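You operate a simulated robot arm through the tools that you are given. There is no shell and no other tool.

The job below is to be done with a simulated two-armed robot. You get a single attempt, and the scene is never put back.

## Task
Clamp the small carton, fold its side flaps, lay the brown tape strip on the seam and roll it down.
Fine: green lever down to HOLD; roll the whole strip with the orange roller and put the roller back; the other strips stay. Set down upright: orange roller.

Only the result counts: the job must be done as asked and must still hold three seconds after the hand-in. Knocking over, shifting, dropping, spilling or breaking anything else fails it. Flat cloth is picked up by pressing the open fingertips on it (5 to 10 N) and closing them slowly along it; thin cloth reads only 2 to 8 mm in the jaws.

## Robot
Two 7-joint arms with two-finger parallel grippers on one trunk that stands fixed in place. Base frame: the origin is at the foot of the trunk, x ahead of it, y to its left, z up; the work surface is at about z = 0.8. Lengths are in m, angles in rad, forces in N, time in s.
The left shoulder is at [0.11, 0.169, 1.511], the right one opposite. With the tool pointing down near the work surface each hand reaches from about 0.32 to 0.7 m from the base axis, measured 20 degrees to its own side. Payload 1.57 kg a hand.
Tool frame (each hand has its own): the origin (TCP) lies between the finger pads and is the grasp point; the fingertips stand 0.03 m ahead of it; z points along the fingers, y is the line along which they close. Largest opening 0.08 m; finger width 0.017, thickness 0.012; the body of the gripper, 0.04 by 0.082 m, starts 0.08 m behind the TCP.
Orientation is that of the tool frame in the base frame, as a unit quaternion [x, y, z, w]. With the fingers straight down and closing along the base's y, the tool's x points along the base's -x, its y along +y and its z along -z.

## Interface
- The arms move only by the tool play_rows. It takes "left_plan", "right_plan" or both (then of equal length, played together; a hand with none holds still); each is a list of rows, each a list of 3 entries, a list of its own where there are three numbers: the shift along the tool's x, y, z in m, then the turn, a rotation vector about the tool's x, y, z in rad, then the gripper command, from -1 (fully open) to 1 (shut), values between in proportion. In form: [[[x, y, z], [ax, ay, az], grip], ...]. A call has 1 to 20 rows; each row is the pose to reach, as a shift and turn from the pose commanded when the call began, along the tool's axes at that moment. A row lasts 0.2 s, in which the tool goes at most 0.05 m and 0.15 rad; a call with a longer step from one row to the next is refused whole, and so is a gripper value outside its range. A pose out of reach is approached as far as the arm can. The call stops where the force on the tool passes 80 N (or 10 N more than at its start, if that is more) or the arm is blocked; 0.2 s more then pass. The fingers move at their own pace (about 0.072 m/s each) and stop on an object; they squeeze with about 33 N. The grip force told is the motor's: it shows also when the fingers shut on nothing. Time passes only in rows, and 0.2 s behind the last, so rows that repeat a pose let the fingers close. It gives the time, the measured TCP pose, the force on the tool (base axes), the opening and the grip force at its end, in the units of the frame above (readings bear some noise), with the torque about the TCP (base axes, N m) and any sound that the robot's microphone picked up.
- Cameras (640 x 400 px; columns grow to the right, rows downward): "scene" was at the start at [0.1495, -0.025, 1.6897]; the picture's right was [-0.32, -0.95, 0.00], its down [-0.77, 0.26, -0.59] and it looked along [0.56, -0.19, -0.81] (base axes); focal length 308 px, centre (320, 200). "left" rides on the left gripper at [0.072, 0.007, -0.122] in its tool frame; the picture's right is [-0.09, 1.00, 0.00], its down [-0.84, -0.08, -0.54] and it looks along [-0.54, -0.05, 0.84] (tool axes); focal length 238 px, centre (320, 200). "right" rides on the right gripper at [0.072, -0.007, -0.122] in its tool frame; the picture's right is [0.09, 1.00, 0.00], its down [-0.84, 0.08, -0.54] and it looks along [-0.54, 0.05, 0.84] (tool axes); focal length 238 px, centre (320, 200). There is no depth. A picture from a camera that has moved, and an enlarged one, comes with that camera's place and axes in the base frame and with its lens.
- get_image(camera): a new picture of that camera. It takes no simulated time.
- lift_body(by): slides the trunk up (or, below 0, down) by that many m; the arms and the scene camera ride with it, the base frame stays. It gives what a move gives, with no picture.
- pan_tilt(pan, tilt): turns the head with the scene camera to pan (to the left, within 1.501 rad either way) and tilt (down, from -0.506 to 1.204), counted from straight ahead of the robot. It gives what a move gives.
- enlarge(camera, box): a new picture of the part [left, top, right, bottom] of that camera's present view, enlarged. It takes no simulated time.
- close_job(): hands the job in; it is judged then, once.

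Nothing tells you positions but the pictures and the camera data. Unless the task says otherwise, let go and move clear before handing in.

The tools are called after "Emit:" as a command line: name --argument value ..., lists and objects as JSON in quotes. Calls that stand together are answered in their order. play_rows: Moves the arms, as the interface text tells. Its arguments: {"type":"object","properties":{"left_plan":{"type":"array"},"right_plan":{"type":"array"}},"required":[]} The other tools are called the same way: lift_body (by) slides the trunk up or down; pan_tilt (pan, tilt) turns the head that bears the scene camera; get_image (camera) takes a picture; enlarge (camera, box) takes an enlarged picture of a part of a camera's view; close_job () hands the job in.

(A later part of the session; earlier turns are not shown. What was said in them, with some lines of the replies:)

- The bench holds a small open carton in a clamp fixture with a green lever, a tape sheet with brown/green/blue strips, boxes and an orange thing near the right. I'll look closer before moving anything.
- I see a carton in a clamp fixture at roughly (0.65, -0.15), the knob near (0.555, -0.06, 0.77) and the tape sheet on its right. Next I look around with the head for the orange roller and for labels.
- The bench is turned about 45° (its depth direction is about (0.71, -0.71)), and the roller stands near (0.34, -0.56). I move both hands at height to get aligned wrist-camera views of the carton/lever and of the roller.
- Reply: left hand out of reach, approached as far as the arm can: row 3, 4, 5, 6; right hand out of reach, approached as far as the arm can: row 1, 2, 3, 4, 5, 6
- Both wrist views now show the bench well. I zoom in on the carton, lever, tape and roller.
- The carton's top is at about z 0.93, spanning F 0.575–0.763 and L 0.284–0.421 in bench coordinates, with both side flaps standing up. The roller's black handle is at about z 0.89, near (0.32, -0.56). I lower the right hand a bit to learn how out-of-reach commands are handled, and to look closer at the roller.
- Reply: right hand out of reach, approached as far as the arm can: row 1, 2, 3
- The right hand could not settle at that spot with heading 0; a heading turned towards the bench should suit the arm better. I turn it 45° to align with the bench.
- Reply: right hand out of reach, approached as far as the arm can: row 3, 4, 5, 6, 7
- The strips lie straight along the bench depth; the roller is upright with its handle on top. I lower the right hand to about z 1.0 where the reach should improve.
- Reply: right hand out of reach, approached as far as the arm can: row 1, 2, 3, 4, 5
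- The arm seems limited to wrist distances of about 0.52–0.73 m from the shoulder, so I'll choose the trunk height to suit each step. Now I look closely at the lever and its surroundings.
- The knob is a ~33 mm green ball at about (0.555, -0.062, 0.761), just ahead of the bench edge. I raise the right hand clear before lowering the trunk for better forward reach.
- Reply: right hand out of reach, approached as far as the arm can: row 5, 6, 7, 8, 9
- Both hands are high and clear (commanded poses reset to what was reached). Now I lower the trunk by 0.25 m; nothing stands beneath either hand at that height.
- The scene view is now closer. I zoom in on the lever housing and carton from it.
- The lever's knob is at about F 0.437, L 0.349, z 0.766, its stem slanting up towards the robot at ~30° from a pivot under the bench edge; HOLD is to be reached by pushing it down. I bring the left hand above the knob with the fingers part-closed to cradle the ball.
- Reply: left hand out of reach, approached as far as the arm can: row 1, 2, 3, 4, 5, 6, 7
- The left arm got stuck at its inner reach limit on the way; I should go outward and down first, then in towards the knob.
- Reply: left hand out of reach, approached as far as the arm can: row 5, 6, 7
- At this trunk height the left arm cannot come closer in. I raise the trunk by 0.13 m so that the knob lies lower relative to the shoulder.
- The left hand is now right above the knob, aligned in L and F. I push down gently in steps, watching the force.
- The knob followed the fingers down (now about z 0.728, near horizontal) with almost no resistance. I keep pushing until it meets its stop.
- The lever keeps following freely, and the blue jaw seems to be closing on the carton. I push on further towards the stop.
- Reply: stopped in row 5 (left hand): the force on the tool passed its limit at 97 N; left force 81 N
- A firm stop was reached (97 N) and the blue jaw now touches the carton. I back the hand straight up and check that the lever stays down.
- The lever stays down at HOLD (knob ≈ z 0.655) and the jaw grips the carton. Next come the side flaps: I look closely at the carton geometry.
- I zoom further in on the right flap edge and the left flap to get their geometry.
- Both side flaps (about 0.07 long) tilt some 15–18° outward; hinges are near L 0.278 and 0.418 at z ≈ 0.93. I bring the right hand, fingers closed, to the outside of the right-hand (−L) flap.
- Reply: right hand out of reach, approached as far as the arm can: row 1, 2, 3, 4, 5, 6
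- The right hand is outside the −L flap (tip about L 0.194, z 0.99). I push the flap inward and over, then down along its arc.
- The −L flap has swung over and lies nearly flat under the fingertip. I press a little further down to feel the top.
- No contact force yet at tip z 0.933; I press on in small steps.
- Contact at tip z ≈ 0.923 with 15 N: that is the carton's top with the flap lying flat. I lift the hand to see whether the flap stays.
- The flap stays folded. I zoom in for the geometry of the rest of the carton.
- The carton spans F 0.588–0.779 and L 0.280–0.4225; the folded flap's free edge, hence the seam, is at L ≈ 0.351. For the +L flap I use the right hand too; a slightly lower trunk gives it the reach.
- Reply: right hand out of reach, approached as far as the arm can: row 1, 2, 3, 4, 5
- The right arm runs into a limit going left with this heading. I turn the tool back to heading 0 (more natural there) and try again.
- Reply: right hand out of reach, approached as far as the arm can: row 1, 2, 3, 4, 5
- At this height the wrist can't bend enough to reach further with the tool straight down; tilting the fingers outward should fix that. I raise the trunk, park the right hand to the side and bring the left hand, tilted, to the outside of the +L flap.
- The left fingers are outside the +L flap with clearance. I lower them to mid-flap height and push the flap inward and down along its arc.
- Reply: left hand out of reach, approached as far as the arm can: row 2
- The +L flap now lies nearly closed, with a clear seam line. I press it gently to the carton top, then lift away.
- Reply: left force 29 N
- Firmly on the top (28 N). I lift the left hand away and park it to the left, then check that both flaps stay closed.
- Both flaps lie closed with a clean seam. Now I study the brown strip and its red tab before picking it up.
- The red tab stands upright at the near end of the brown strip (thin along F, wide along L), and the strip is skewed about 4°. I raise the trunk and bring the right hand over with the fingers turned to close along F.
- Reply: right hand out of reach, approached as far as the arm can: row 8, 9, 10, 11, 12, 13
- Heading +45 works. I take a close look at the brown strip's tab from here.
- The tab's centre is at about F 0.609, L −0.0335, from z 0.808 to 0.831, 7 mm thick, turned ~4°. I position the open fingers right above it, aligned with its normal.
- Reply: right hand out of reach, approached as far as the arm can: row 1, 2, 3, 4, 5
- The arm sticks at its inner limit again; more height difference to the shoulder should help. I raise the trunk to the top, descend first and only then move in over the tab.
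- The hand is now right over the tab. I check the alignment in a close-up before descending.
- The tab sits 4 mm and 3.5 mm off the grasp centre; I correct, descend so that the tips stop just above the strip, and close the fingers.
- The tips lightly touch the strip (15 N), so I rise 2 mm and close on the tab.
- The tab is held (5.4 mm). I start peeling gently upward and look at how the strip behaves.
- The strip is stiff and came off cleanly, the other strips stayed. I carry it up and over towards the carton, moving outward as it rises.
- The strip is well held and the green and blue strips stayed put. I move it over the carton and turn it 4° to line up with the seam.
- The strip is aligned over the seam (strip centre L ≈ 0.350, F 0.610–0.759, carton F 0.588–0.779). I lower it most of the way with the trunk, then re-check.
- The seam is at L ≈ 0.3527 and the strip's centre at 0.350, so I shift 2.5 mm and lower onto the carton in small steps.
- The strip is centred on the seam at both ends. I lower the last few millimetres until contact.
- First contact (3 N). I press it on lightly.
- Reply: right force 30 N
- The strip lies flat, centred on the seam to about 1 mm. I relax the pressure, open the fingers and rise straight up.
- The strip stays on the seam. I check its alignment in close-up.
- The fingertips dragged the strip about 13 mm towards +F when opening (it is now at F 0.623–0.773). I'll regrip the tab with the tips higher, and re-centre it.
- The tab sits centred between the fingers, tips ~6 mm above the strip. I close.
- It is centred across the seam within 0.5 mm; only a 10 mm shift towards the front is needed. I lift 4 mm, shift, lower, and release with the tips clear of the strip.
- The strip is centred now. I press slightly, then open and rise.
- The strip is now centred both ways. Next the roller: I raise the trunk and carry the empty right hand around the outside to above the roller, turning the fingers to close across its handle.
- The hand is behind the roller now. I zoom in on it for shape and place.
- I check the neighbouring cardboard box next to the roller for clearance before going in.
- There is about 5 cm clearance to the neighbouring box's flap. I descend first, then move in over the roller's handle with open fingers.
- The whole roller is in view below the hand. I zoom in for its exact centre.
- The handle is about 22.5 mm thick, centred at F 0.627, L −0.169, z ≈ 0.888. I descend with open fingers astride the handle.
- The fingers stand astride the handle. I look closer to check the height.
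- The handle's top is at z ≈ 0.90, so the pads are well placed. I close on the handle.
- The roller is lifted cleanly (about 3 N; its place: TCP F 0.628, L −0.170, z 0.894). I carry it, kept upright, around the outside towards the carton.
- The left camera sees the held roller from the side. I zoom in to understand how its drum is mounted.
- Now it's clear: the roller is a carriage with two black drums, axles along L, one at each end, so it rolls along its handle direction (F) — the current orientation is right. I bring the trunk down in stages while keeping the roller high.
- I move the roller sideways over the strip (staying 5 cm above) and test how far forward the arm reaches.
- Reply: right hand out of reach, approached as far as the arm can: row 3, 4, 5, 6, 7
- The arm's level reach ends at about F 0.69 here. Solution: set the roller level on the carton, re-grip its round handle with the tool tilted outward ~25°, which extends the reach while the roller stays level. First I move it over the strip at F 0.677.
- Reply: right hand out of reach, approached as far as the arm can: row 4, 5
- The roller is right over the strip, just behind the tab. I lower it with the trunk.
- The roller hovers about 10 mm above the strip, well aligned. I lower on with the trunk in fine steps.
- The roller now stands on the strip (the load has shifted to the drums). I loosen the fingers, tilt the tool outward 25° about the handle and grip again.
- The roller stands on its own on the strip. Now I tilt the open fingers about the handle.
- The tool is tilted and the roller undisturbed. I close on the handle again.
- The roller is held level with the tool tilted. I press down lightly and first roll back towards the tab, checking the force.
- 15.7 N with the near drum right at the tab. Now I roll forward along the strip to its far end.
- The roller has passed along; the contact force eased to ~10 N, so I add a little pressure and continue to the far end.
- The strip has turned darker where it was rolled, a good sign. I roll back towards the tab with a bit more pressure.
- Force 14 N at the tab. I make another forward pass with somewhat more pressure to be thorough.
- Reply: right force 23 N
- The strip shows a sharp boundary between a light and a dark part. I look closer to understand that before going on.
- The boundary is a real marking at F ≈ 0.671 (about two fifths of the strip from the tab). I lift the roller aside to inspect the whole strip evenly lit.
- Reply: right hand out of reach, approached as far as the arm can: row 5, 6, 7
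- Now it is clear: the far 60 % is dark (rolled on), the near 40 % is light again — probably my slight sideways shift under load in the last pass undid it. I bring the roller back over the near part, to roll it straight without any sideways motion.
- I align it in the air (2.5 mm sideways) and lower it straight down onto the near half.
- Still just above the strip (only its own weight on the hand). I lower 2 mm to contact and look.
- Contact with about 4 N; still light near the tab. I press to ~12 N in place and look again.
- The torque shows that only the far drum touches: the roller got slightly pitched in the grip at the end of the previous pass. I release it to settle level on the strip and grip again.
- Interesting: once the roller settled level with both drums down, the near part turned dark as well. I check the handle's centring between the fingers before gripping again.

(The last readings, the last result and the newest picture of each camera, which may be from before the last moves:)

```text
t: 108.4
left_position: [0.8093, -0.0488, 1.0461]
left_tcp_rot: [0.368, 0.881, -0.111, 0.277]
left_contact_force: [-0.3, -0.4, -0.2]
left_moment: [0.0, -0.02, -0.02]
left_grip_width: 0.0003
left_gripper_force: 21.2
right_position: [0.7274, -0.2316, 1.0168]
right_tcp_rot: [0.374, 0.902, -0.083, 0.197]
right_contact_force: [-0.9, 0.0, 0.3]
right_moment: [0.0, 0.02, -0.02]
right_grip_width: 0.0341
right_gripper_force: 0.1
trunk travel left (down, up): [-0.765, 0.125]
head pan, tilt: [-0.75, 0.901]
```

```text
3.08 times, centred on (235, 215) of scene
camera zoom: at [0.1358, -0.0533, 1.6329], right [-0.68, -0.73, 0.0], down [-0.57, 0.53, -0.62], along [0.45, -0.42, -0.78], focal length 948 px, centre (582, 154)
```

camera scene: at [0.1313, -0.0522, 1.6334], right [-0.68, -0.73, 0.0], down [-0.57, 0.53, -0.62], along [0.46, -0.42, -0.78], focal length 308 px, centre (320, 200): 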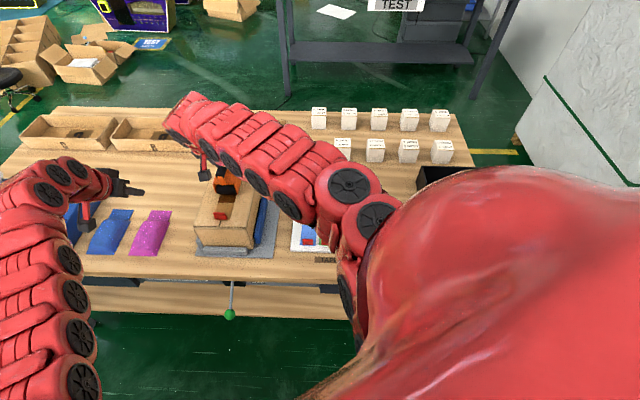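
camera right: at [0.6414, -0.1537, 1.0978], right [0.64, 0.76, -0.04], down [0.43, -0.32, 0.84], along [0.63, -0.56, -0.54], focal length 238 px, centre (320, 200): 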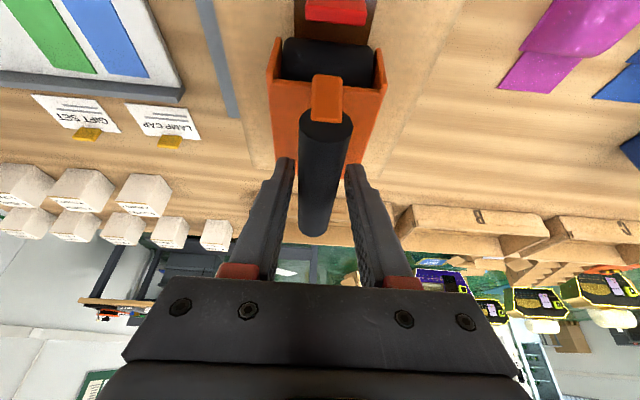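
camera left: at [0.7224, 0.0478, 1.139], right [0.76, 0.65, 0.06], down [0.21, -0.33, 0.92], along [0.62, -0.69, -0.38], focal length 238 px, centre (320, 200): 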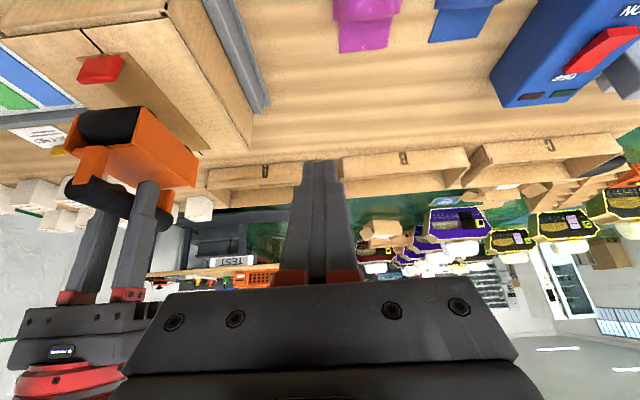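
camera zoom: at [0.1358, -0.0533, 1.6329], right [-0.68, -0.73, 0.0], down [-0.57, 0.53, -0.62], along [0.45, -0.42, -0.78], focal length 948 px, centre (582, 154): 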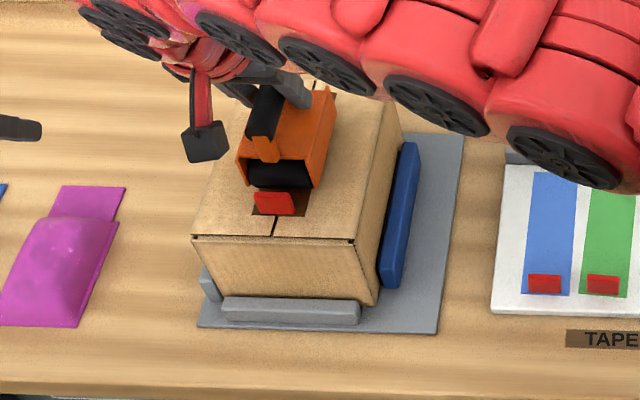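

The whole strip looks dark now and the handle is centred. I grip again and check.

Emit:
play_rows --right_plan '[[[0, 0, 0], [0, 0, 0], 0.4], [[0, 0, 0], [0, 0, 0], 1], [[0, 0, 0], [0, 0, 0], 1], [[0, 0, 0], [0, 0, 0], 1]]'

Emit:
enlarge --camera "left" --box '[20, 20, 280, 220]'

```text
t: 109.4
left_position: [0.8088, -0.0474, 1.0461]
left_tcp_rot: [0.367, 0.881, -0.112, 0.277]
left_contact_force: [-0.1, -0.4, -0.5]
left_moment: [0.03, 0.01, -0.02]
left_grip_width: 0.0002
left_gripper_force: 21.4
right_position: [0.728, -0.233, 1.0161]
right_tcp_rot: [0.374, 0.902, -0.083, 0.199]
right_contact_force: [-0.4, -0.9, 0.7]
right_moment: [0.0, -0.01, -0.01]
right_grip_width: 0.0231
right_gripper_force: 32.9
trunk travel left (down, up): [-0.765, 0.125]
head pan, tilt: [-0.75, 0.901]
```

```text
2.00 times, centred on (150, 120) of left
camera zoom: at [0.7215, 0.0476, 1.1058], right [0.76, 0.65, 0.06], down [0.21, -0.33, 0.92], along [0.62, -0.69, -0.38], focal length 477 px, centre (660, 360)
```

zoom: 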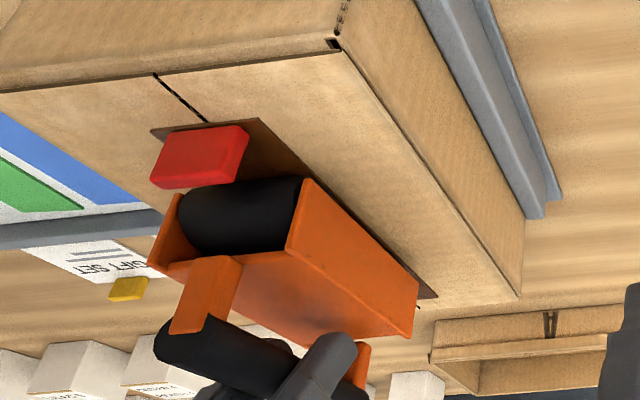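

Level, all dark, no residual load. I press moderately and roll straight back towards the tab.

Emit:
play_rows --right_plan '[[[0.0004, 0, 0.0009], [0, 0, 0], 1], [[0.005, 0, -0.0012], [0, 0, 0], 1], [[0.0095, 0, -0.0033], [0, 0, 0], 1], [[0.0095, 0, -0.0033], [0, 0, 0], 1]]'

Emit:
enlarge --camera "left" --box '[20, 20, 280, 220]'

```text
t: 110.4
left_position: [0.808, -0.0476, 1.0456]
left_tcp_rot: [0.367, 0.881, -0.111, 0.277]
left_contact_force: [-0.3, -0.3, 0.0]
left_moment: [0.0, 0.0, 0.01]
left_grip_width: 0.0
left_gripper_force: 21.6
right_position: [0.7205, -0.2247, 1.0157]
right_tcp_rot: [0.373, 0.902, -0.083, 0.199]
right_contact_force: [0.4, 0.9, 6.6]
right_moment: [0.17, -0.12, 0.0]
right_grip_width: 0.0235
right_gripper_force: 32.8
trunk travel left (down, up): [-0.765, 0.125]
head pan, tilt: [-0.75, 0.901]
```

```text
2.00 times, centred on (150, 120) of left
camera zoom: at [0.7209, 0.048, 1.1061], right [0.76, 0.65, 0.06], down [0.21, -0.33, 0.92], along [0.62, -0.69, -0.38], focal length 477 px, centre (660, 360)
```

zoom: 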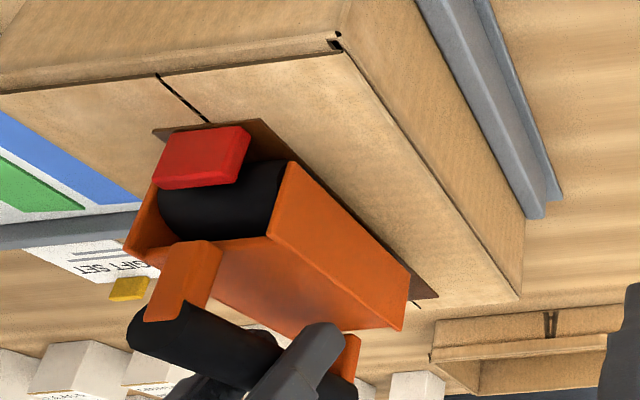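

All still dark with ~10 N. I roll straight forward along the strip, without sideways motion.

Emit:
play_rows --right_plan '[[[-0.0045, 0, 0.0021], [0, 0, 0], 1], [[-0.0134, 0, 0.0067], [0, 0, 0], 1], [[-0.0225, 0, 0.0108], [0, 0, 0], 1], [[-0.0316, 0, 0.015], [0, 0, 0], 1]]'

Emit:
enlarge --camera "left" --box '[20, 20, 280, 220]'

```text
t: 111.4
left_position: [0.8081, -0.0485, 1.045]
left_tcp_rot: [0.367, 0.881, -0.111, 0.277]
left_contact_force: [-0.7, -1.3, 0.8]
left_moment: [0.0, -0.02, -0.01]
left_grip_width: 0.0
left_gripper_force: 21.8
right_position: [0.745, -0.2502, 1.0172]
right_tcp_rot: [0.373, 0.902, -0.083, 0.199]
right_contact_force: [-0.8, 0.0, 4.6]
right_moment: [0.09, -0.02, 0.02]
right_grip_width: 0.0231
right_gripper_force: 32.5
trunk travel left (down, up): [-0.765, 0.125]
head pan, tilt: [-0.75, 0.901]
```

```text
2.00 times, centred on (150, 120) of left
camera zoom: at [0.7212, 0.0472, 1.1059], right [0.76, 0.65, 0.06], down [0.21, -0.33, 0.92], along [0.62, -0.69, -0.38], focal length 477 px, centre (660, 360)
```

zoom: 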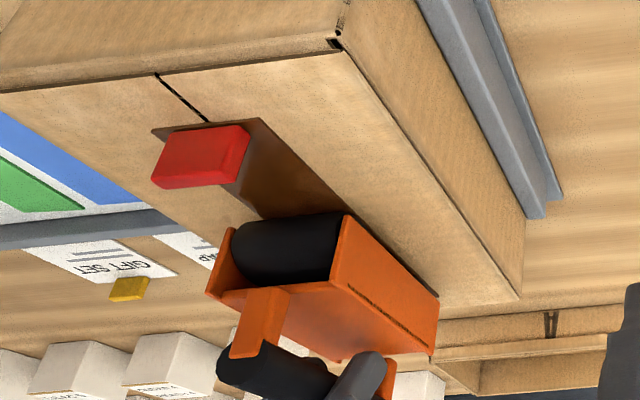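

Near part stays dark. I continue forward to F ≈ 0.737 and look again.

Emit:
play_rows --right_plan '[[[-0.0089, 0, 0.0047], [0, 0, 0], 1], [[-0.018, 0, 0.0088], [0, 0, 0], 1], [[-0.027, 0, 0.013], [0, 0, 0], 1], [[-0.03, 0, 0.0144], [0, 0, 0], 1]]'

Emit:
enlarge --camera "left" --box '[20, 20, 280, 220]'

Emit:
enlarge --camera "scene" --box '[180, 150, 290, 280]'

```text
t: 112.4
left_position: [0.8082, -0.0477, 1.0463]
left_tcp_rot: [0.367, 0.881, -0.112, 0.277]
left_contact_force: [1.2, -0.9, -0.2]
left_moment: [0.03, 0.0, 0.04]
left_grip_width: 0.0
left_gripper_force: 21.3
right_position: [0.7672, -0.2733, 1.0159]
right_tcp_rot: [0.373, 0.903, -0.082, 0.199]
right_contact_force: [1.1, 1.4, 1.7]
right_moment: [0.21, 0.0, -0.05]
right_grip_width: 0.0235
right_gripper_force: 32.8
trunk travel left (down, up): [-0.765, 0.125]
head pan, tilt: [-0.75, 0.901]
```

```text
2.00 times, centred on (150, 120) of left
camera zoom: at [0.7214, 0.0479, 1.1057], right [0.76, 0.65, 0.06], down [0.21, -0.33, 0.92], along [0.62, -0.69, -0.38], focal length 477 px, centre (660, 360)
```

zoom: 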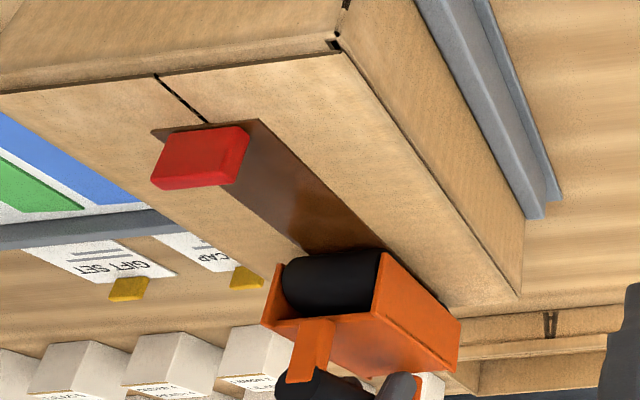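

```text
3.08 times, centred on (235, 215) of scene
camera zoom: at [0.1352, -0.053, 1.6329], right [-0.68, -0.73, 0.0], down [-0.57, 0.53, -0.62], along [0.45, -0.42, -0.78], focal length 948 px, centre (582, 154)
```

zoom: 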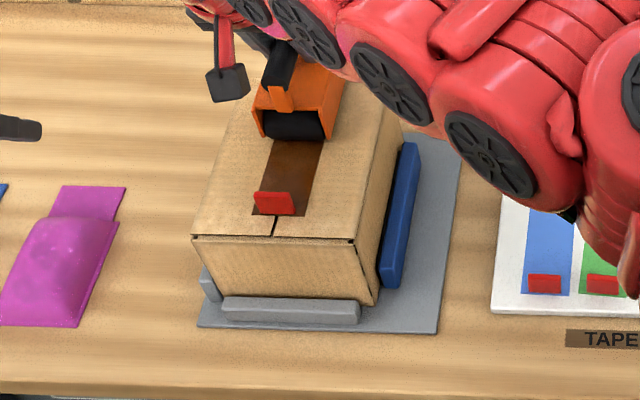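

Everything visible is dark. I lift the roller straight up and inspect the whole strip.

Emit:
play_rows --right_plan '[[[-0.0042, 0, -0.0091], [0, 0, 0], 1], [[-0.0125, 0, -0.0273], [0, 0, 0], 1], [[-0.0209, 0, -0.0455], [0, 0, 0], 1], [[-0.0209, 0, -0.0455], [0, 0, 0], 1]]'

Emit:
enlarge --camera "left" --box '[20, 20, 280, 220]'

Emit:
enlarge --camera "scene" --box '[180, 150, 290, 280]'

```text
t: 113.4
left_position: [0.8092, -0.0493, 1.0443]
left_tcp_rot: [0.367, 0.881, -0.111, 0.277]
left_contact_force: [-1.2, -0.2, -0.2]
left_moment: [0.03, -0.02, 0.02]
left_grip_width: 0.0002
left_gripper_force: 21.9
right_position: [0.7688, -0.2733, 1.0641]
right_tcp_rot: [0.374, 0.903, -0.082, 0.197]
right_contact_force: [0.6, -0.2, -3.4]
right_moment: [0.02, -0.03, -0.01]
right_grip_width: 0.0233
right_gripper_force: 32.6
trunk travel left (down, up): [-0.765, 0.125]
head pan, tilt: [-0.75, 0.901]
```

```text
2.00 times, centred on (150, 120) of left
camera zoom: at [0.7221, 0.0473, 1.1051], right [0.76, 0.65, 0.06], down [0.21, -0.33, 0.92], along [0.62, -0.69, -0.38], focal length 477 px, centre (660, 360)
```

zoom: 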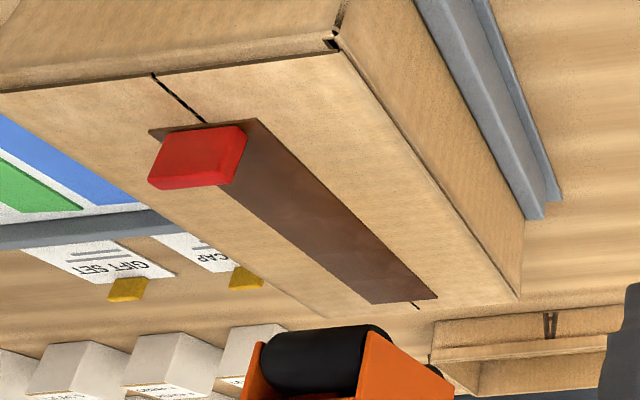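

```text
3.08 times, centred on (235, 215) of scene
camera zoom: at [0.1364, -0.0537, 1.6328], right [-0.68, -0.73, 0.0], down [-0.57, 0.53, -0.62], along [0.45, -0.42, -0.78], focal length 948 px, centre (582, 154)
```

zoom: 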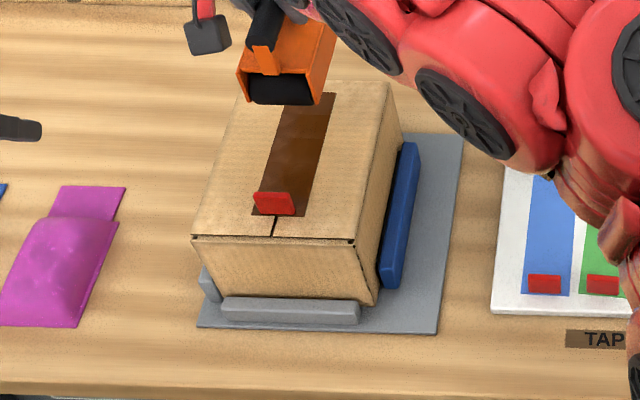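

The whole strip is uniformly dark: fully rolled. To return the roller I need the tool vertical again, so I set the roller once more level on the strip (as before, without sideways motion), un-tilt and re-grip.

Emit:
play_rows --right_plan '[[[0.018, 0, -0.0082], [0, 0, 0], 1], [[0.036, 0, -0.0164], [0, 0, 0], 1], [[0.0536, 0, -0.0246], [0, 0, 0], 1], [[0.0619, 0, -0.0064], [0, 0, 0], 1], [[0.0682, 0, 0.0072], [0, 0, 0], 1], [[0.0707, 0, 0.0127], [0, 0, 0], 1], [[0.0715, 0, 0.0145], [0, 0, 0], 1]]'

Emit:
enlarge --camera "left" --box '[20, 20, 280, 220]'

```text
t: 115.0
left_position: [0.8097, -0.0487, 1.0452]
left_tcp_rot: [0.366, 0.881, -0.111, 0.278]
left_contact_force: [0.0, 0.0, 0.0]
left_moment: [0.0, 0.01, 0.01]
left_grip_width: 0.0
left_gripper_force: 21.1
right_position: [0.7279, -0.2324, 1.0208]
right_tcp_rot: [0.373, 0.903, -0.082, 0.198]
right_contact_force: [0.8, -0.1, -3.0]
right_moment: [-0.03, 0.03, 0.0]
right_grip_width: 0.0233
right_gripper_force: 33.0
trunk travel left (down, up): [-0.765, 0.125]
head pan, tilt: [-0.75, 0.901]
```

```text
2.00 times, centred on (150, 120) of left
camera zoom: at [0.7222, 0.0475, 1.1052], right [0.76, 0.65, 0.06], down [0.21, -0.33, 0.92], along [0.62, -0.69, -0.38], focal length 477 px, centre (660, 360)
```

zoom: 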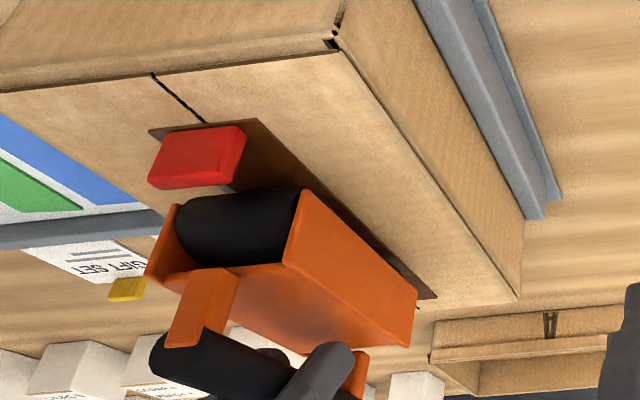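

A few millimetres more to go; I lower carefully until the strip carries the roller's weight.

Emit:
play_rows --right_plan '[[[0.0006, 0, 0.0014], [0, 0, 0], 1], [[0.0012, 0, 0.0027], [0, 0, 0], 1]]'

```text
t: 115.6
left_position: [0.8104, -0.0486, 1.0446]
left_tcp_rot: [0.367, 0.881, -0.111, 0.277]
left_contact_force: [0.5, 0.5, 0.5]
left_moment: [0.0, -0.01, -0.01]
left_grip_width: 0.0
left_gripper_force: 21.3
right_position: [0.7277, -0.2324, 1.0173]
right_tcp_rot: [0.372, 0.903, -0.083, 0.199]
right_contact_force: [-1.0, 1.1, -3.3]
right_moment: [0.02, 0.01, 0.01]
right_grip_width: 0.0235
right_gripper_force: 33.2
trunk travel left (down, up): [-0.765, 0.125]
head pan, tilt: [-0.75, 0.901]
```

Emit:
play_rows --right_plan '[[[0.0003, 0, 0.0007], [0, 0, 0], 1], [[0.0006, 0, 0.0014], [0, 0, 0], 1]]'

```text
t: 116.2
left_position: [0.8085, -0.0482, 1.0446]
left_tcp_rot: [0.366, 0.881, -0.112, 0.277]
left_contact_force: [-0.7, 0.8, 0.2]
left_moment: [-0.01, 0.0, 0.03]
left_grip_width: 0.0001
left_gripper_force: 21.3
right_position: [0.7277, -0.2317, 1.0163]
right_tcp_rot: [0.374, 0.902, -0.083, 0.198]
right_contact_force: [-0.4, -0.5, -4.0]
right_moment: [0.01, 0.02, 0.02]
right_grip_width: 0.0233
right_gripper_force: 33.7
trunk travel left (down, up): [-0.765, 0.125]
head pan, tilt: [-0.75, 0.901]
```

No contact yet (hand still carries the weight); I continue a millimetre at a time.

Emit:
play_rows --right_plan '[[[0.0004, 0, 0.0009], [0, 0, 0], 1], [[0.0006, 0, 0.0014], [0, 0, 0], 1]]'

Emit:
enlarge --camera "left" --box '[20, 20, 280, 220]'

```text
t: 116.8
left_position: [0.8084, -0.0476, 1.0456]
left_tcp_rot: [0.366, 0.881, -0.111, 0.278]
left_contact_force: [-1.0, -0.4, -0.7]
left_moment: [-0.03, 0.02, 0.02]
left_grip_width: 0.0
left_gripper_force: 21.0
right_position: [0.7289, -0.2327, 1.0167]
right_tcp_rot: [0.374, 0.902, -0.083, 0.199]
right_contact_force: [0.2, -0.3, 5.6]
right_moment: [0.12, -0.04, -0.06]
right_grip_width: 0.0233
right_gripper_force: 33.1
trunk travel left (down, up): [-0.765, 0.125]
head pan, tilt: [-0.75, 0.901]
```

```text
2.00 times, centred on (150, 120) of left
camera zoom: at [0.721, 0.0481, 1.1062], right [0.76, 0.65, 0.06], down [0.21, -0.33, 0.92], along [0.62, -0.69, -0.38], focal length 477 px, centre (660, 360)
```

zoom: 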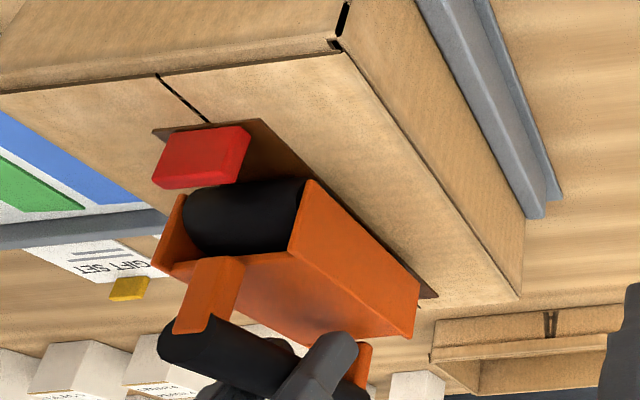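

Balanced contact, still all dark. I open the fingers and turn the tool back to vertical.

Emit:
play_rows --right_plan '[[[-0.0002, 0, -0.0005], [0, 0, 0], 0.6], [[-0.0002, 0, -0.0005], [0, 0, 0], 0.2], [[-0.0002, 0, -0.0005], [0, 0, 0], 0.05], [[-0.0002, 0, -0.0005], [0, 0, 0], 0.05], [[-0.0002, 0, -0.0005], [0, 0.1, 0], 0.05], [[-0.0002, 0, -0.0005], [0, 0.2, 0], 0.05], [[-0.0002, 0, -0.0005], [0, 0.3, 0], 0.05], [[-0.0002, 0, -0.0005], [0, 0.4, 0], 0.05], [[-0.0002, 0, -0.0005], [0, 0.4346, 0], 0.05], [[-0.0002, 0, -0.0005], [0, 0.4346, 0], 0.05]]'

Emit:
enlarge --camera "left" --box '[20, 20, 280, 220]'

Emit:
enlarge --camera "right" --box '[230, 20, 420, 260]'

```text
t: 119.0
left_position: [0.809, -0.0475, 1.0457]
left_tcp_rot: [0.366, 0.881, -0.111, 0.278]
left_contact_force: [0.0, -0.2, -0.7]
left_moment: [0.0, -0.04, -0.01]
left_grip_width: 0.0001
left_gripper_force: 21.7
right_position: [0.7275, -0.2319, 1.017]
right_tcp_rot: [0.383, 0.924, -0.005, 0.013]
right_contact_force: [-0.3, -0.4, 0.3]
right_moment: [0.02, 0.01, 0.01]
right_grip_width: 0.0382
right_gripper_force: 0.1
trunk travel left (down, up): [-0.765, 0.125]
head pan, tilt: [-0.75, 0.901]
```

```text
2.00 times, centred on (150, 120) of left
camera zoom: at [0.7216, 0.0482, 1.1055], right [0.76, 0.65, 0.06], down [0.21, -0.33, 0.92], along [0.62, -0.69, -0.38], focal length 477 px, centre (660, 360)
```

zoom: 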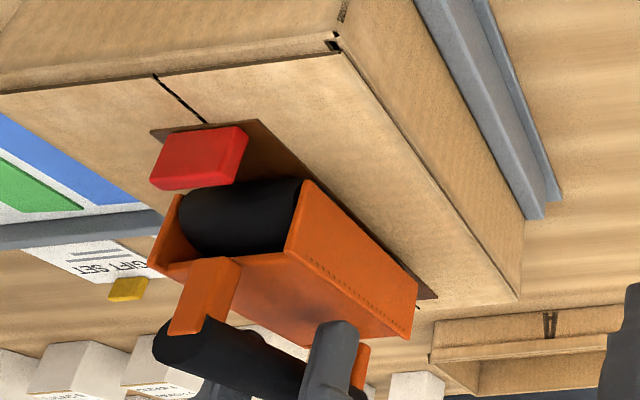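

```text
1.67 times, centred on (325, 140) of right
camera zoom: at [0.6694, -0.1819, 1.137], right [0.64, 0.77, 0.0], down [0.63, -0.52, 0.57], along [0.44, -0.37, -0.82], focal length 397 px, centre (312, 300)
```

zoom: 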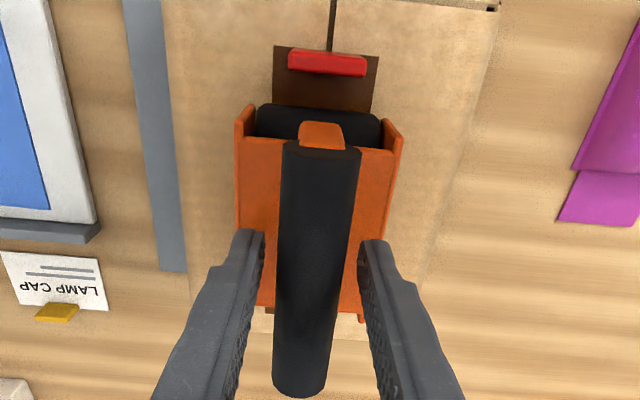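

The tool is vertical again and the roller stands undisturbed. I grip and lift it straight up.

Emit:
play_rows --right_plan '[[[0, 0.0005, 0], [0, 0, 0], 0.3], [[0, 0.0005, 0], [0, 0, 0], 0.6], [[0, 0.0005, 0], [0, 0, 0], 1], [[0, 0.0005, 0], [0, 0, 0], 1], [[0, 0.0005, 0], [0, 0, 0], 1]]'

Emit:
play_rows --right_plan '[[[0, 0, -0.01], [0, 0, 0], 1], [[0, 0, -0.03], [0, 0, 0], 1], [[0, 0, -0.05], [0, 0, 0], 1]]'

Emit:
enlarge --camera "left" --box '[20, 20, 280, 220]'

Emit:
get_image --camera "right"

```text
t: 120.2
left_position: [0.8091, -0.0472, 1.0461]
left_tcp_rot: [0.367, 0.881, -0.112, 0.277]
left_contact_force: [-0.7, 0.4, -0.2]
left_moment: [0.0, -0.03, -0.02]
left_grip_width: 0.0002
left_gripper_force: 21.1
right_position: [0.7206, -0.2298, 1.0168]
right_tcp_rot: [0.382, 0.924, 0.0, 0.0]
right_contact_force: [0.4, 1.2, 6.2]
right_moment: [-0.14, 0.05, -0.04]
right_grip_width: 0.0235
right_gripper_force: 33.0
right hand out of reach, approached as far as the arm can: row 1, 2, 3, 4, 5
trunk travel left (down, up): [-0.765, 0.125]
head pan, tilt: [-0.75, 0.901]
```

```text
t: 121.0
left_position: [0.8102, -0.0474, 1.0454]
left_tcp_rot: [0.366, 0.881, -0.111, 0.278]
left_contact_force: [0.1, -0.3, -0.1]
left_moment: [-0.04, 0.0, 0.0]
left_grip_width: 0.0
left_gripper_force: 21.5
right_position: [0.72, -0.2321, 1.0662]
right_tcp_rot: [0.383, 0.924, 0.0, -0.001]
right_contact_force: [1.3, -0.2, -3.3]
right_moment: [-0.02, 0.01, -0.01]
right_grip_width: 0.0231
right_gripper_force: 32.9
trunk travel left (down, up): [-0.765, 0.125]
head pan, tilt: [-0.75, 0.901]
```

```text
2.00 times, centred on (150, 120) of left
camera zoom: at [0.722, 0.0476, 1.1052], right [0.76, 0.65, 0.06], down [0.21, -0.33, 0.92], along [0.62, -0.69, -0.38], focal length 477 px, centre (660, 360)
```

zoom: 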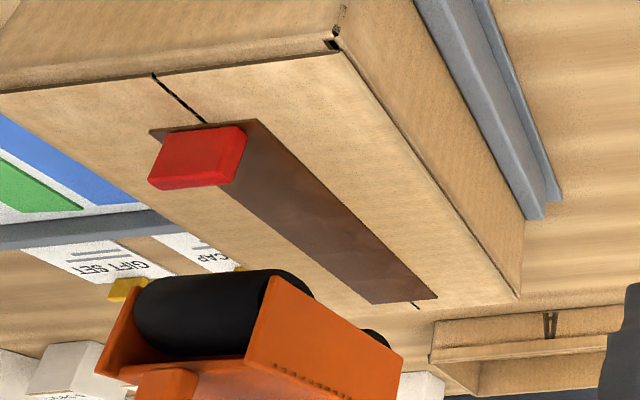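

```text
taken
camera right: at [0.6666, -0.1861, 1.189], right [0.64, 0.77, 0.0], down [0.65, -0.54, 0.54], along [0.41, -0.35, -0.84], focal length 238 px, centre (320, 200)
```

right: 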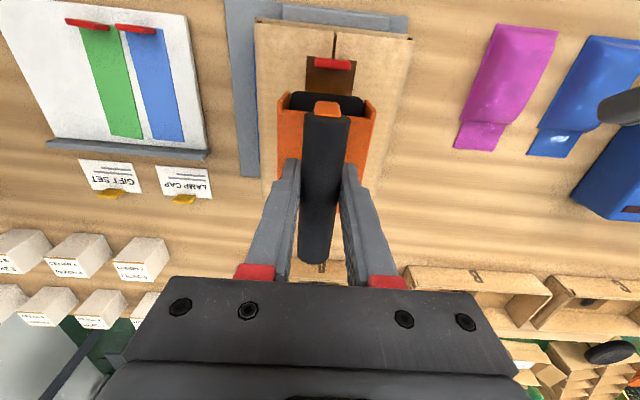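

The strip is still fully dark after lifting. Now I raise the trunk and carry the roller back along the outer path to its place.

Emit:
lift_body --by 0.124

Emit:
play_rows --right_plan '[[[-0.0056, -0.032, 0.023], [0, 0, 0], 1], [[-0.0112, -0.064, 0.046], [0, 0, 0], 1], [[-0.0168, -0.095, 0.07], [0, 0, 0], 1], [[-0.0243, -0.1275, 0.0775], [0, 0, 0], 1], [[-0.0318, -0.16, 0.085], [0, 0, 0], 1], [[-0.0393, -0.1925, 0.0925], [0, 0, 0], 1], [[-0.0468, -0.225, 0.1], [0, 0, 0], 1], [[-0.0468, -0.255, 0.11], [0, 0, 0], 1], [[-0.0468, -0.285, 0.12], [0, 0, 0], 1], [[-0.0468, -0.315, 0.13], [0, 0, 0], 1], [[-0.0468, -0.345, 0.14], [0, 0, 0], 1]]'

Emit:
get_image --camera "right"

```text
t: 122.5
left_position: [0.8092, -0.0483, 1.1681]
left_tcp_rot: [0.366, 0.881, -0.111, 0.277]
left_contact_force: [-0.3, -0.3, 1.0]
left_moment: [0.01, -0.04, 0.0]
left_grip_width: 0.0
left_gripper_force: 20.8
right_position: [0.7216, -0.2321, 1.1909]
right_tcp_rot: [0.382, 0.924, 0.0, -0.002]
right_contact_force: [-0.5, -0.6, -3.4]
right_moment: [0.03, 0.04, -0.01]
right_grip_width: 0.0231
right_gripper_force: 33.0
trunk travel left (down, up): [-0.889, 0.001]
head pan, tilt: [-0.75, 0.901]
```

```text
t: 124.9
left_position: [0.8085, -0.049, 1.1707]
left_tcp_rot: [0.367, 0.881, -0.112, 0.277]
left_contact_force: [-0.2, 0.2, 0.4]
left_moment: [0.02, -0.01, 0.0]
left_grip_width: 0.0
left_gripper_force: 20.9
right_position: [0.5113, -0.51, 1.0516]
right_tcp_rot: [0.383, 0.924, 0.001, 0.001]
right_contact_force: [0.2, -0.5, -2.9]
right_moment: [0.08, 0.03, 0.03]
right_grip_width: 0.0233
right_gripper_force: 32.9
trunk travel left (down, up): [-0.889, 0.001]
head pan, tilt: [-0.75, 0.901]
```

```text
taken
camera right: at [0.4556, -0.4636, 1.1744], right [0.64, 0.77, 0.0], down [0.65, -0.54, 0.54], along [0.42, -0.34, -0.84], focal length 238 px, centre (320, 200)
```

right: 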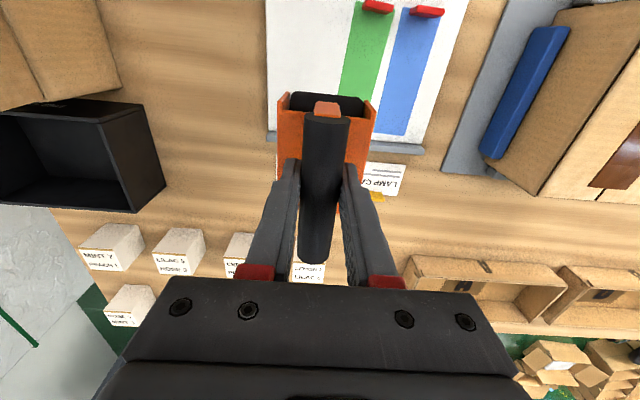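

On track. I continue to above the roller's original place.

Emit:
play_rows --right_plan '[[[0.004, -0.034, 0.017], [0, 0, 0], 1], [[0.008, -0.068, 0.034], [0, 0, 0], 1], [[0.012, -0.101, 0.0516], [0, 0, 0], 1], [[0.037, -0.121, 0.074], [0, 0, 0], 1], [[0.062, -0.141, 0.0966], [0, 0, 0], 1], [[0.081, -0.156, 0.104], [0, 0, 0], 1], [[0.1, -0.171, 0.1116], [0, 0, 0], 1], [[0.1, -0.171, 0.1116], [0, 0, 0], 1]]'

Emit:
get_image --camera "right"

```text
t: 126.7
left_position: [0.8102, -0.0478, 1.169]
left_tcp_rot: [0.367, 0.881, -0.111, 0.277]
left_contact_force: [0.0, -1.0, 0.1]
left_moment: [-0.01, 0.01, -0.02]
left_grip_width: 0.0
left_gripper_force: 21.8
right_position: [0.3169, -0.5581, 0.9399]
right_tcp_rot: [0.383, 0.924, -0.001, -0.001]
right_contact_force: [-0.1, 0.5, -3.5]
right_moment: [-0.01, 0.0, 0.01]
right_grip_width: 0.0233
right_gripper_force: 32.6
trunk travel left (down, up): [-0.889, 0.001]
head pan, tilt: [-0.75, 0.901]
```

```text
taken
camera right: at [0.2628, -0.5115, 1.0627], right [0.64, 0.77, 0.0], down [0.65, -0.54, 0.54], along [0.42, -0.35, -0.84], focal length 238 px, centre (320, 200)
```

right: 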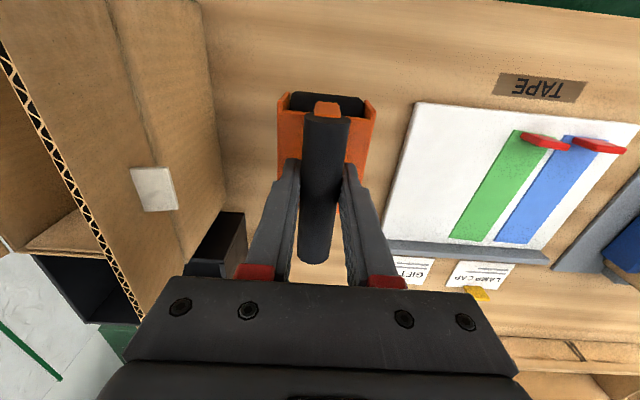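

Right above the original spot. I lower the roller gently until the bench carries it.

Emit:
play_rows --right_plan '[[[-0.003, 0, 0.015], [0, 0, 0], 1], [[-0.003, 0, 0.03], [0, 0, 0], 1], [[-0.003, 0, 0.038], [0, 0, 0], 1], [[-0.003, 0, 0.043], [0, 0, 0], 1]]'

```text
t: 127.7
left_position: [0.8095, -0.0481, 1.1679]
left_tcp_rot: [0.366, 0.881, -0.112, 0.278]
left_contact_force: [-0.2, 0.0, 0.1]
left_moment: [-0.01, 0.03, 0.01]
left_grip_width: 0.0
left_gripper_force: 21.5
right_position: [0.3198, -0.5608, 0.8976]
right_tcp_rot: [0.383, 0.924, -0.001, -0.002]
right_contact_force: [0.4, -0.3, -3.8]
right_moment: [0.0, 0.03, -0.03]
right_grip_width: 0.0233
right_gripper_force: 32.6
trunk travel left (down, up): [-0.889, 0.001]
head pan, tilt: [-0.75, 0.901]
```

Emit:
play_rows --right_plan '[[[0, 0, 0.0015], [0, 0, 0], 1], [[0, 0, 0.003], [0, 0, 0], 1]]'

```text
t: 128.3
left_position: [0.8088, -0.0494, 1.1694]
left_tcp_rot: [0.366, 0.881, -0.111, 0.277]
left_contact_force: [-0.9, 0.0, -0.7]
left_moment: [-0.03, 0.01, -0.01]
left_grip_width: 0.0001
left_gripper_force: 21.5
right_position: [0.32, -0.5606, 0.8925]
right_tcp_rot: [0.382, 0.924, 0.001, -0.001]
right_contact_force: [0.1, 0.5, -4.6]
right_moment: [0.03, 0.03, 0.0]
right_grip_width: 0.0234
right_gripper_force: 32.3
trunk travel left (down, up): [-0.889, 0.001]
head pan, tilt: [-0.75, 0.901]
```

Not yet in contact; I continue in 1 mm steps.

Emit:
play_rows --right_plan '[[[0, 0, 0.001], [0, 0, 0], 1], [[0, 0, 0.002], [0, 0, 0], 1]]'

```text
t: 128.9
left_position: [0.8094, -0.0484, 1.1693]
left_tcp_rot: [0.366, 0.881, -0.111, 0.277]
left_contact_force: [-0.3, 1.1, -0.7]
left_moment: [0.02, 0.04, -0.01]
left_grip_width: 0.0
left_gripper_force: 21.1
right_position: [0.3188, -0.5614, 0.8928]
right_tcp_rot: [0.383, 0.924, 0.0, -0.001]
right_contact_force: [-0.2, -0.6, -2.7]
right_moment: [-0.06, 0.04, 0.0]
right_grip_width: 0.0233
right_gripper_force: 33.0
trunk travel left (down, up): [-0.889, 0.001]
head pan, tilt: [-0.75, 0.901]
```

Emit:
play_rows --right_plan '[[[0, 0, 0.0007], [0, 0, 0], 1], [[0, 0, 0.001], [0, 0, 0], 1]]'

Emit:
get_image --camera "right"

```text
t: 129.5
left_position: [0.8085, -0.0469, 1.1697]
left_tcp_rot: [0.366, 0.881, -0.111, 0.278]
left_contact_force: [0.1, -0.6, -0.8]
left_moment: [-0.03, 0.01, 0.01]
left_grip_width: 0.0
left_gripper_force: 21.5
right_position: [0.3187, -0.5603, 0.8919]
right_tcp_rot: [0.383, 0.924, -0.001, 0.001]
right_contact_force: [-0.4, -0.1, 9.0]
right_moment: [-0.48, 0.09, 0.01]
right_grip_width: 0.0236
right_gripper_force: 33.0
trunk travel left (down, up): [-0.889, 0.001]
head pan, tilt: [-0.75, 0.901]
```

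```text
taken
camera right: at [0.2638, -0.5143, 1.0147], right [0.64, 0.77, 0.0], down [0.65, -0.54, 0.54], along [0.42, -0.35, -0.84], focal length 238 px, centre (320, 200)
```

right: 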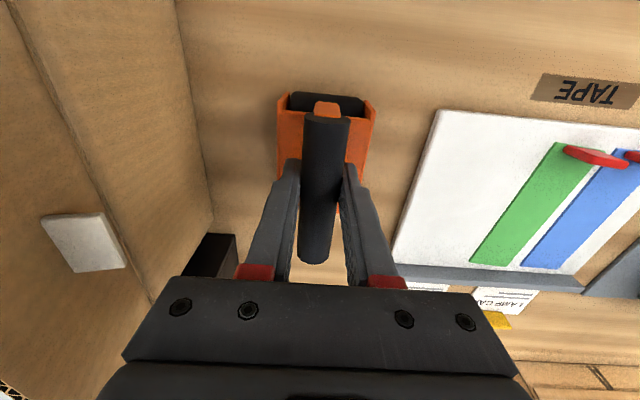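

The bench now carries it (touching one side first). I ease off and open slowly so that it settles flat.

Emit:
play_rows --right_plan '[[[0, 0, -0.0007], [0, 0, 0], 0.9], [[0, 0, -0.0007], [0, 0, 0], 0.5], [[0, 0, -0.0007], [0, 0, 0], 0.2], [[0, 0, -0.0007], [0, 0, 0], 0], [[0, 0, -0.0007], [0, 0, 0], -0.3], [[0, 0, -0.0007], [0, 0, 0], -0.4], [[0, 0, -0.0007], [0, 0, 0], -0.4]]'

Emit:
enlarge --camera "right" --box '[220, 60, 420, 280]'

```text
t: 131.1
left_position: [0.8085, -0.0474, 1.1693]
left_tcp_rot: [0.366, 0.881, -0.112, 0.278]
left_contact_force: [0.4, -0.6, 0.2]
left_moment: [0.01, 0.01, 0.06]
left_grip_width: 0.0
left_gripper_force: 21.6
right_position: [0.3194, -0.5606, 0.8911]
right_tcp_rot: [0.382, 0.924, -0.001, -0.001]
right_contact_force: [0.1, -0.5, -1.0]
right_moment: [-0.02, 0.01, 0.0]
right_grip_width: 0.0562
right_gripper_force: 0.2
trunk travel left (down, up): [-0.889, 0.001]
head pan, tilt: [-0.75, 0.901]
```

```text
1.82 times, centred on (320, 170) of right
camera zoom: at [0.264, -0.5145, 1.0147], right [0.64, 0.77, 0.0], down [0.65, -0.54, 0.54], along [0.42, -0.35, -0.84], focal length 433 px, centre (320, 254)
```

zoom: 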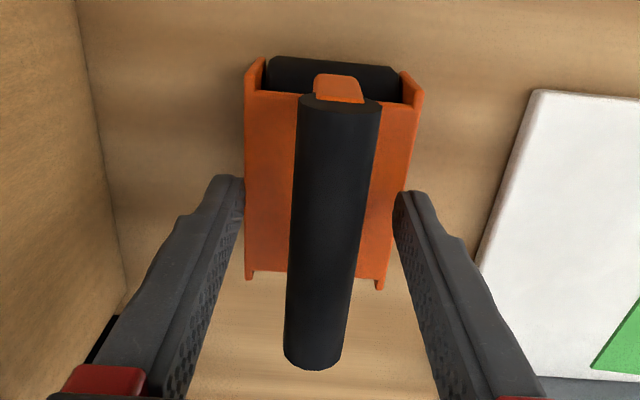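

The roller stands upright in its old place. I rise straight up and move clear.

Emit:
play_rows --right_plan '[[[0, 0, -0.02], [0, 0, 0], -0.4], [[0, 0, -0.045], [0, 0, 0], -0.4], [[0, 0, -0.075], [0, 0, 0], -0.4], [[-0.02, 0.01, -0.085], [0, 0, 0], -0.4], [[-0.055, 0.03, -0.1], [0, 0, 0], -0.4], [[-0.09, 0.055, -0.125], [0, 0, 0], -0.4], [[-0.1, 0.08, -0.15], [0, 0, 0], -0.4], [[-0.1, 0.08, -0.15], [0, 0, 0], -0.4]]'

Emit:
get_image --camera "right"

Emit:
get_image --camera "scene"

Emit:
get_image --camera "left"

```text
t: 132.9
left_position: [0.8091, -0.0488, 1.1697]
left_tcp_rot: [0.367, 0.881, -0.112, 0.277]
left_contact_force: [-0.1, 0.2, 0.7]
left_moment: [0.02, -0.01, 0.02]
left_grip_width: 0.0001
left_gripper_force: 21.3
right_position: [0.4491, -0.5728, 1.0409]
right_tcp_rot: [0.383, 0.924, 0.0, -0.001]
right_contact_force: [1.0, 0.0, 0.3]
right_moment: [0.02, 0.02, 0.03]
right_grip_width: 0.056
right_gripper_force: 0.1
trunk travel left (down, up): [-0.889, 0.001]
head pan, tilt: [-0.75, 0.901]
```

```text
taken
camera right: at [0.3936, -0.5265, 1.1642], right [0.64, 0.77, 0.0], down [0.65, -0.54, 0.54], along [0.42, -0.35, -0.84], focal length 238 px, centre (320, 200)
```

right: 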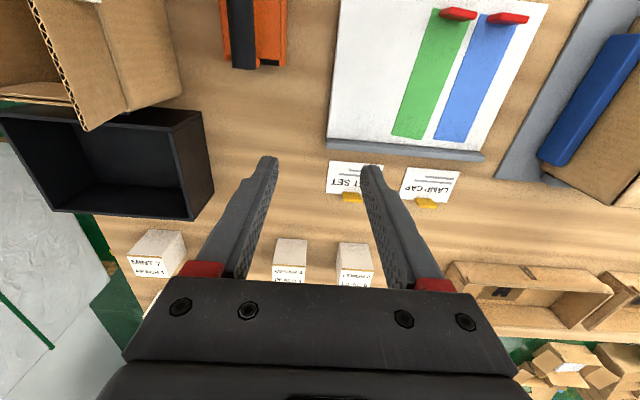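

```text
taken
camera scene: at [0.1352, -0.0537, 1.7569], right [-0.68, -0.73, 0.0], down [-0.57, 0.53, -0.62], along [0.45, -0.42, -0.78], focal length 308 px, centre (320, 200)
```

scene: 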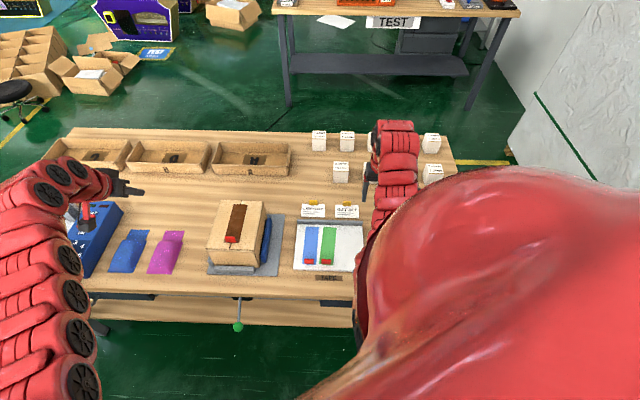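

```text
taken
camera left: at [0.7214, 0.0474, 1.2298], right [0.76, 0.65, 0.06], down [0.21, -0.33, 0.92], along [0.62, -0.69, -0.38], focal length 238 px, centre (320, 200)
```

left: 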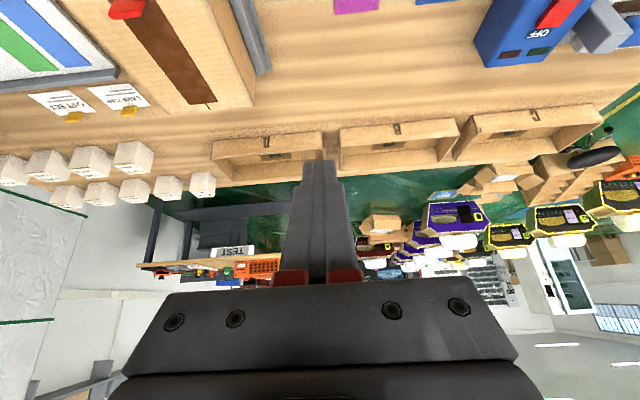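

Everything looks in place. I take final close-ups of the carton, lever, tape sheet and roller.

Emit:
enlarge --camera "scene" --box '[190, 180, 380, 340]'

Emit:
enlarge --camera "scene" --box '[200, 190, 290, 280]'

Emit:
enlarge --camera "right" --box '[180, 0, 560, 200]'

```text
2.50 times, centred on (285, 260) of scene
camera zoom: at [0.1352, -0.0537, 1.7569], right [-0.68, -0.73, 0.0], down [-0.57, 0.53, -0.62], along [0.45, -0.42, -0.78], focal length 770 px, centre (408, 50)
```

zoom: 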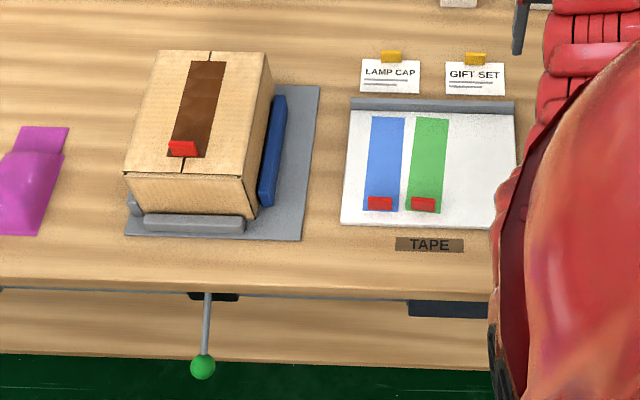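

```text
4.44 times, centred on (245, 235) of scene
camera zoom: at [0.1352, -0.0537, 1.7569], right [-0.68, -0.73, 0.0], down [-0.57, 0.53, -0.62], along [0.45, -0.42, -0.78], focal length 1369 px, centre (653, 44)
```

zoom: 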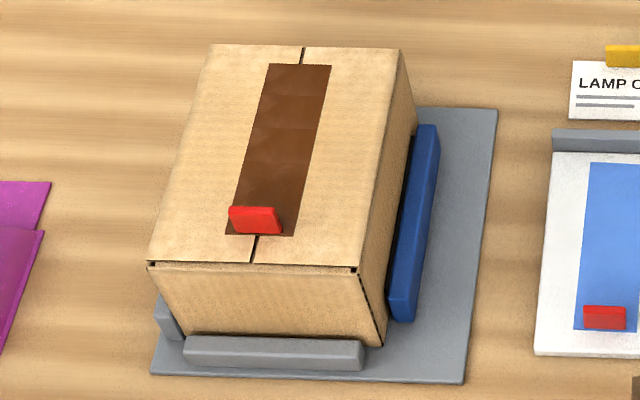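

```text
1.68 times, centred on (370, 100) of right
camera zoom: at [0.3936, -0.5265, 1.1642], right [0.64, 0.77, 0.0], down [0.65, -0.54, 0.54], along [0.42, -0.35, -0.84], focal length 401 px, centre (236, 368)
```

zoom: 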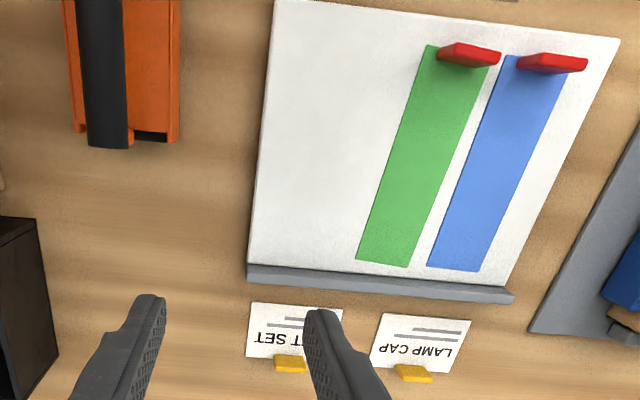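

The carton is clamped with the lever at its lower stop and both side flaps are closed. The brown strip lies centred on the seam and is fully rolled. The roller stands upright in its place, and the green and blue strips are untouched. Both hands are clear, so I hand in.

Emit:
close_job

```text
The job is handed in.
```

The job is handed in; no score has come back. This is what the last pictures before hand-in showed:

- **Clamp:** the green lever was pushed down until it hit its stop. It stayed there, with the blue jaw against the carton. I never saw the lever line up with the HOLD label; I took the stop to be HOLD.
- **Flaps:** both side flaps lie flat, with a clean seam between them.
- **Strip:** the brown strip is centred on the seam. When I first let go, the fingers dragged it about 13 mm, so I gripped it again and re-centred it.
- **Rolling:** the whole strip has turned dark brown, which I took to mean it is rolled down. Partway through, the part near the red tab went light again, so I rolled it once more straight along the strip. The upright tab stops the drums about 2 cm short of the near end, so that stretch was not pressed directly, although it darkened too.
- **Roller:** it stands upright where it started, to within a few millimetres.
- **Everything else:** the green and blue strips have not moved, and I saw nothing knocked over or shifted. Both hands are clear.
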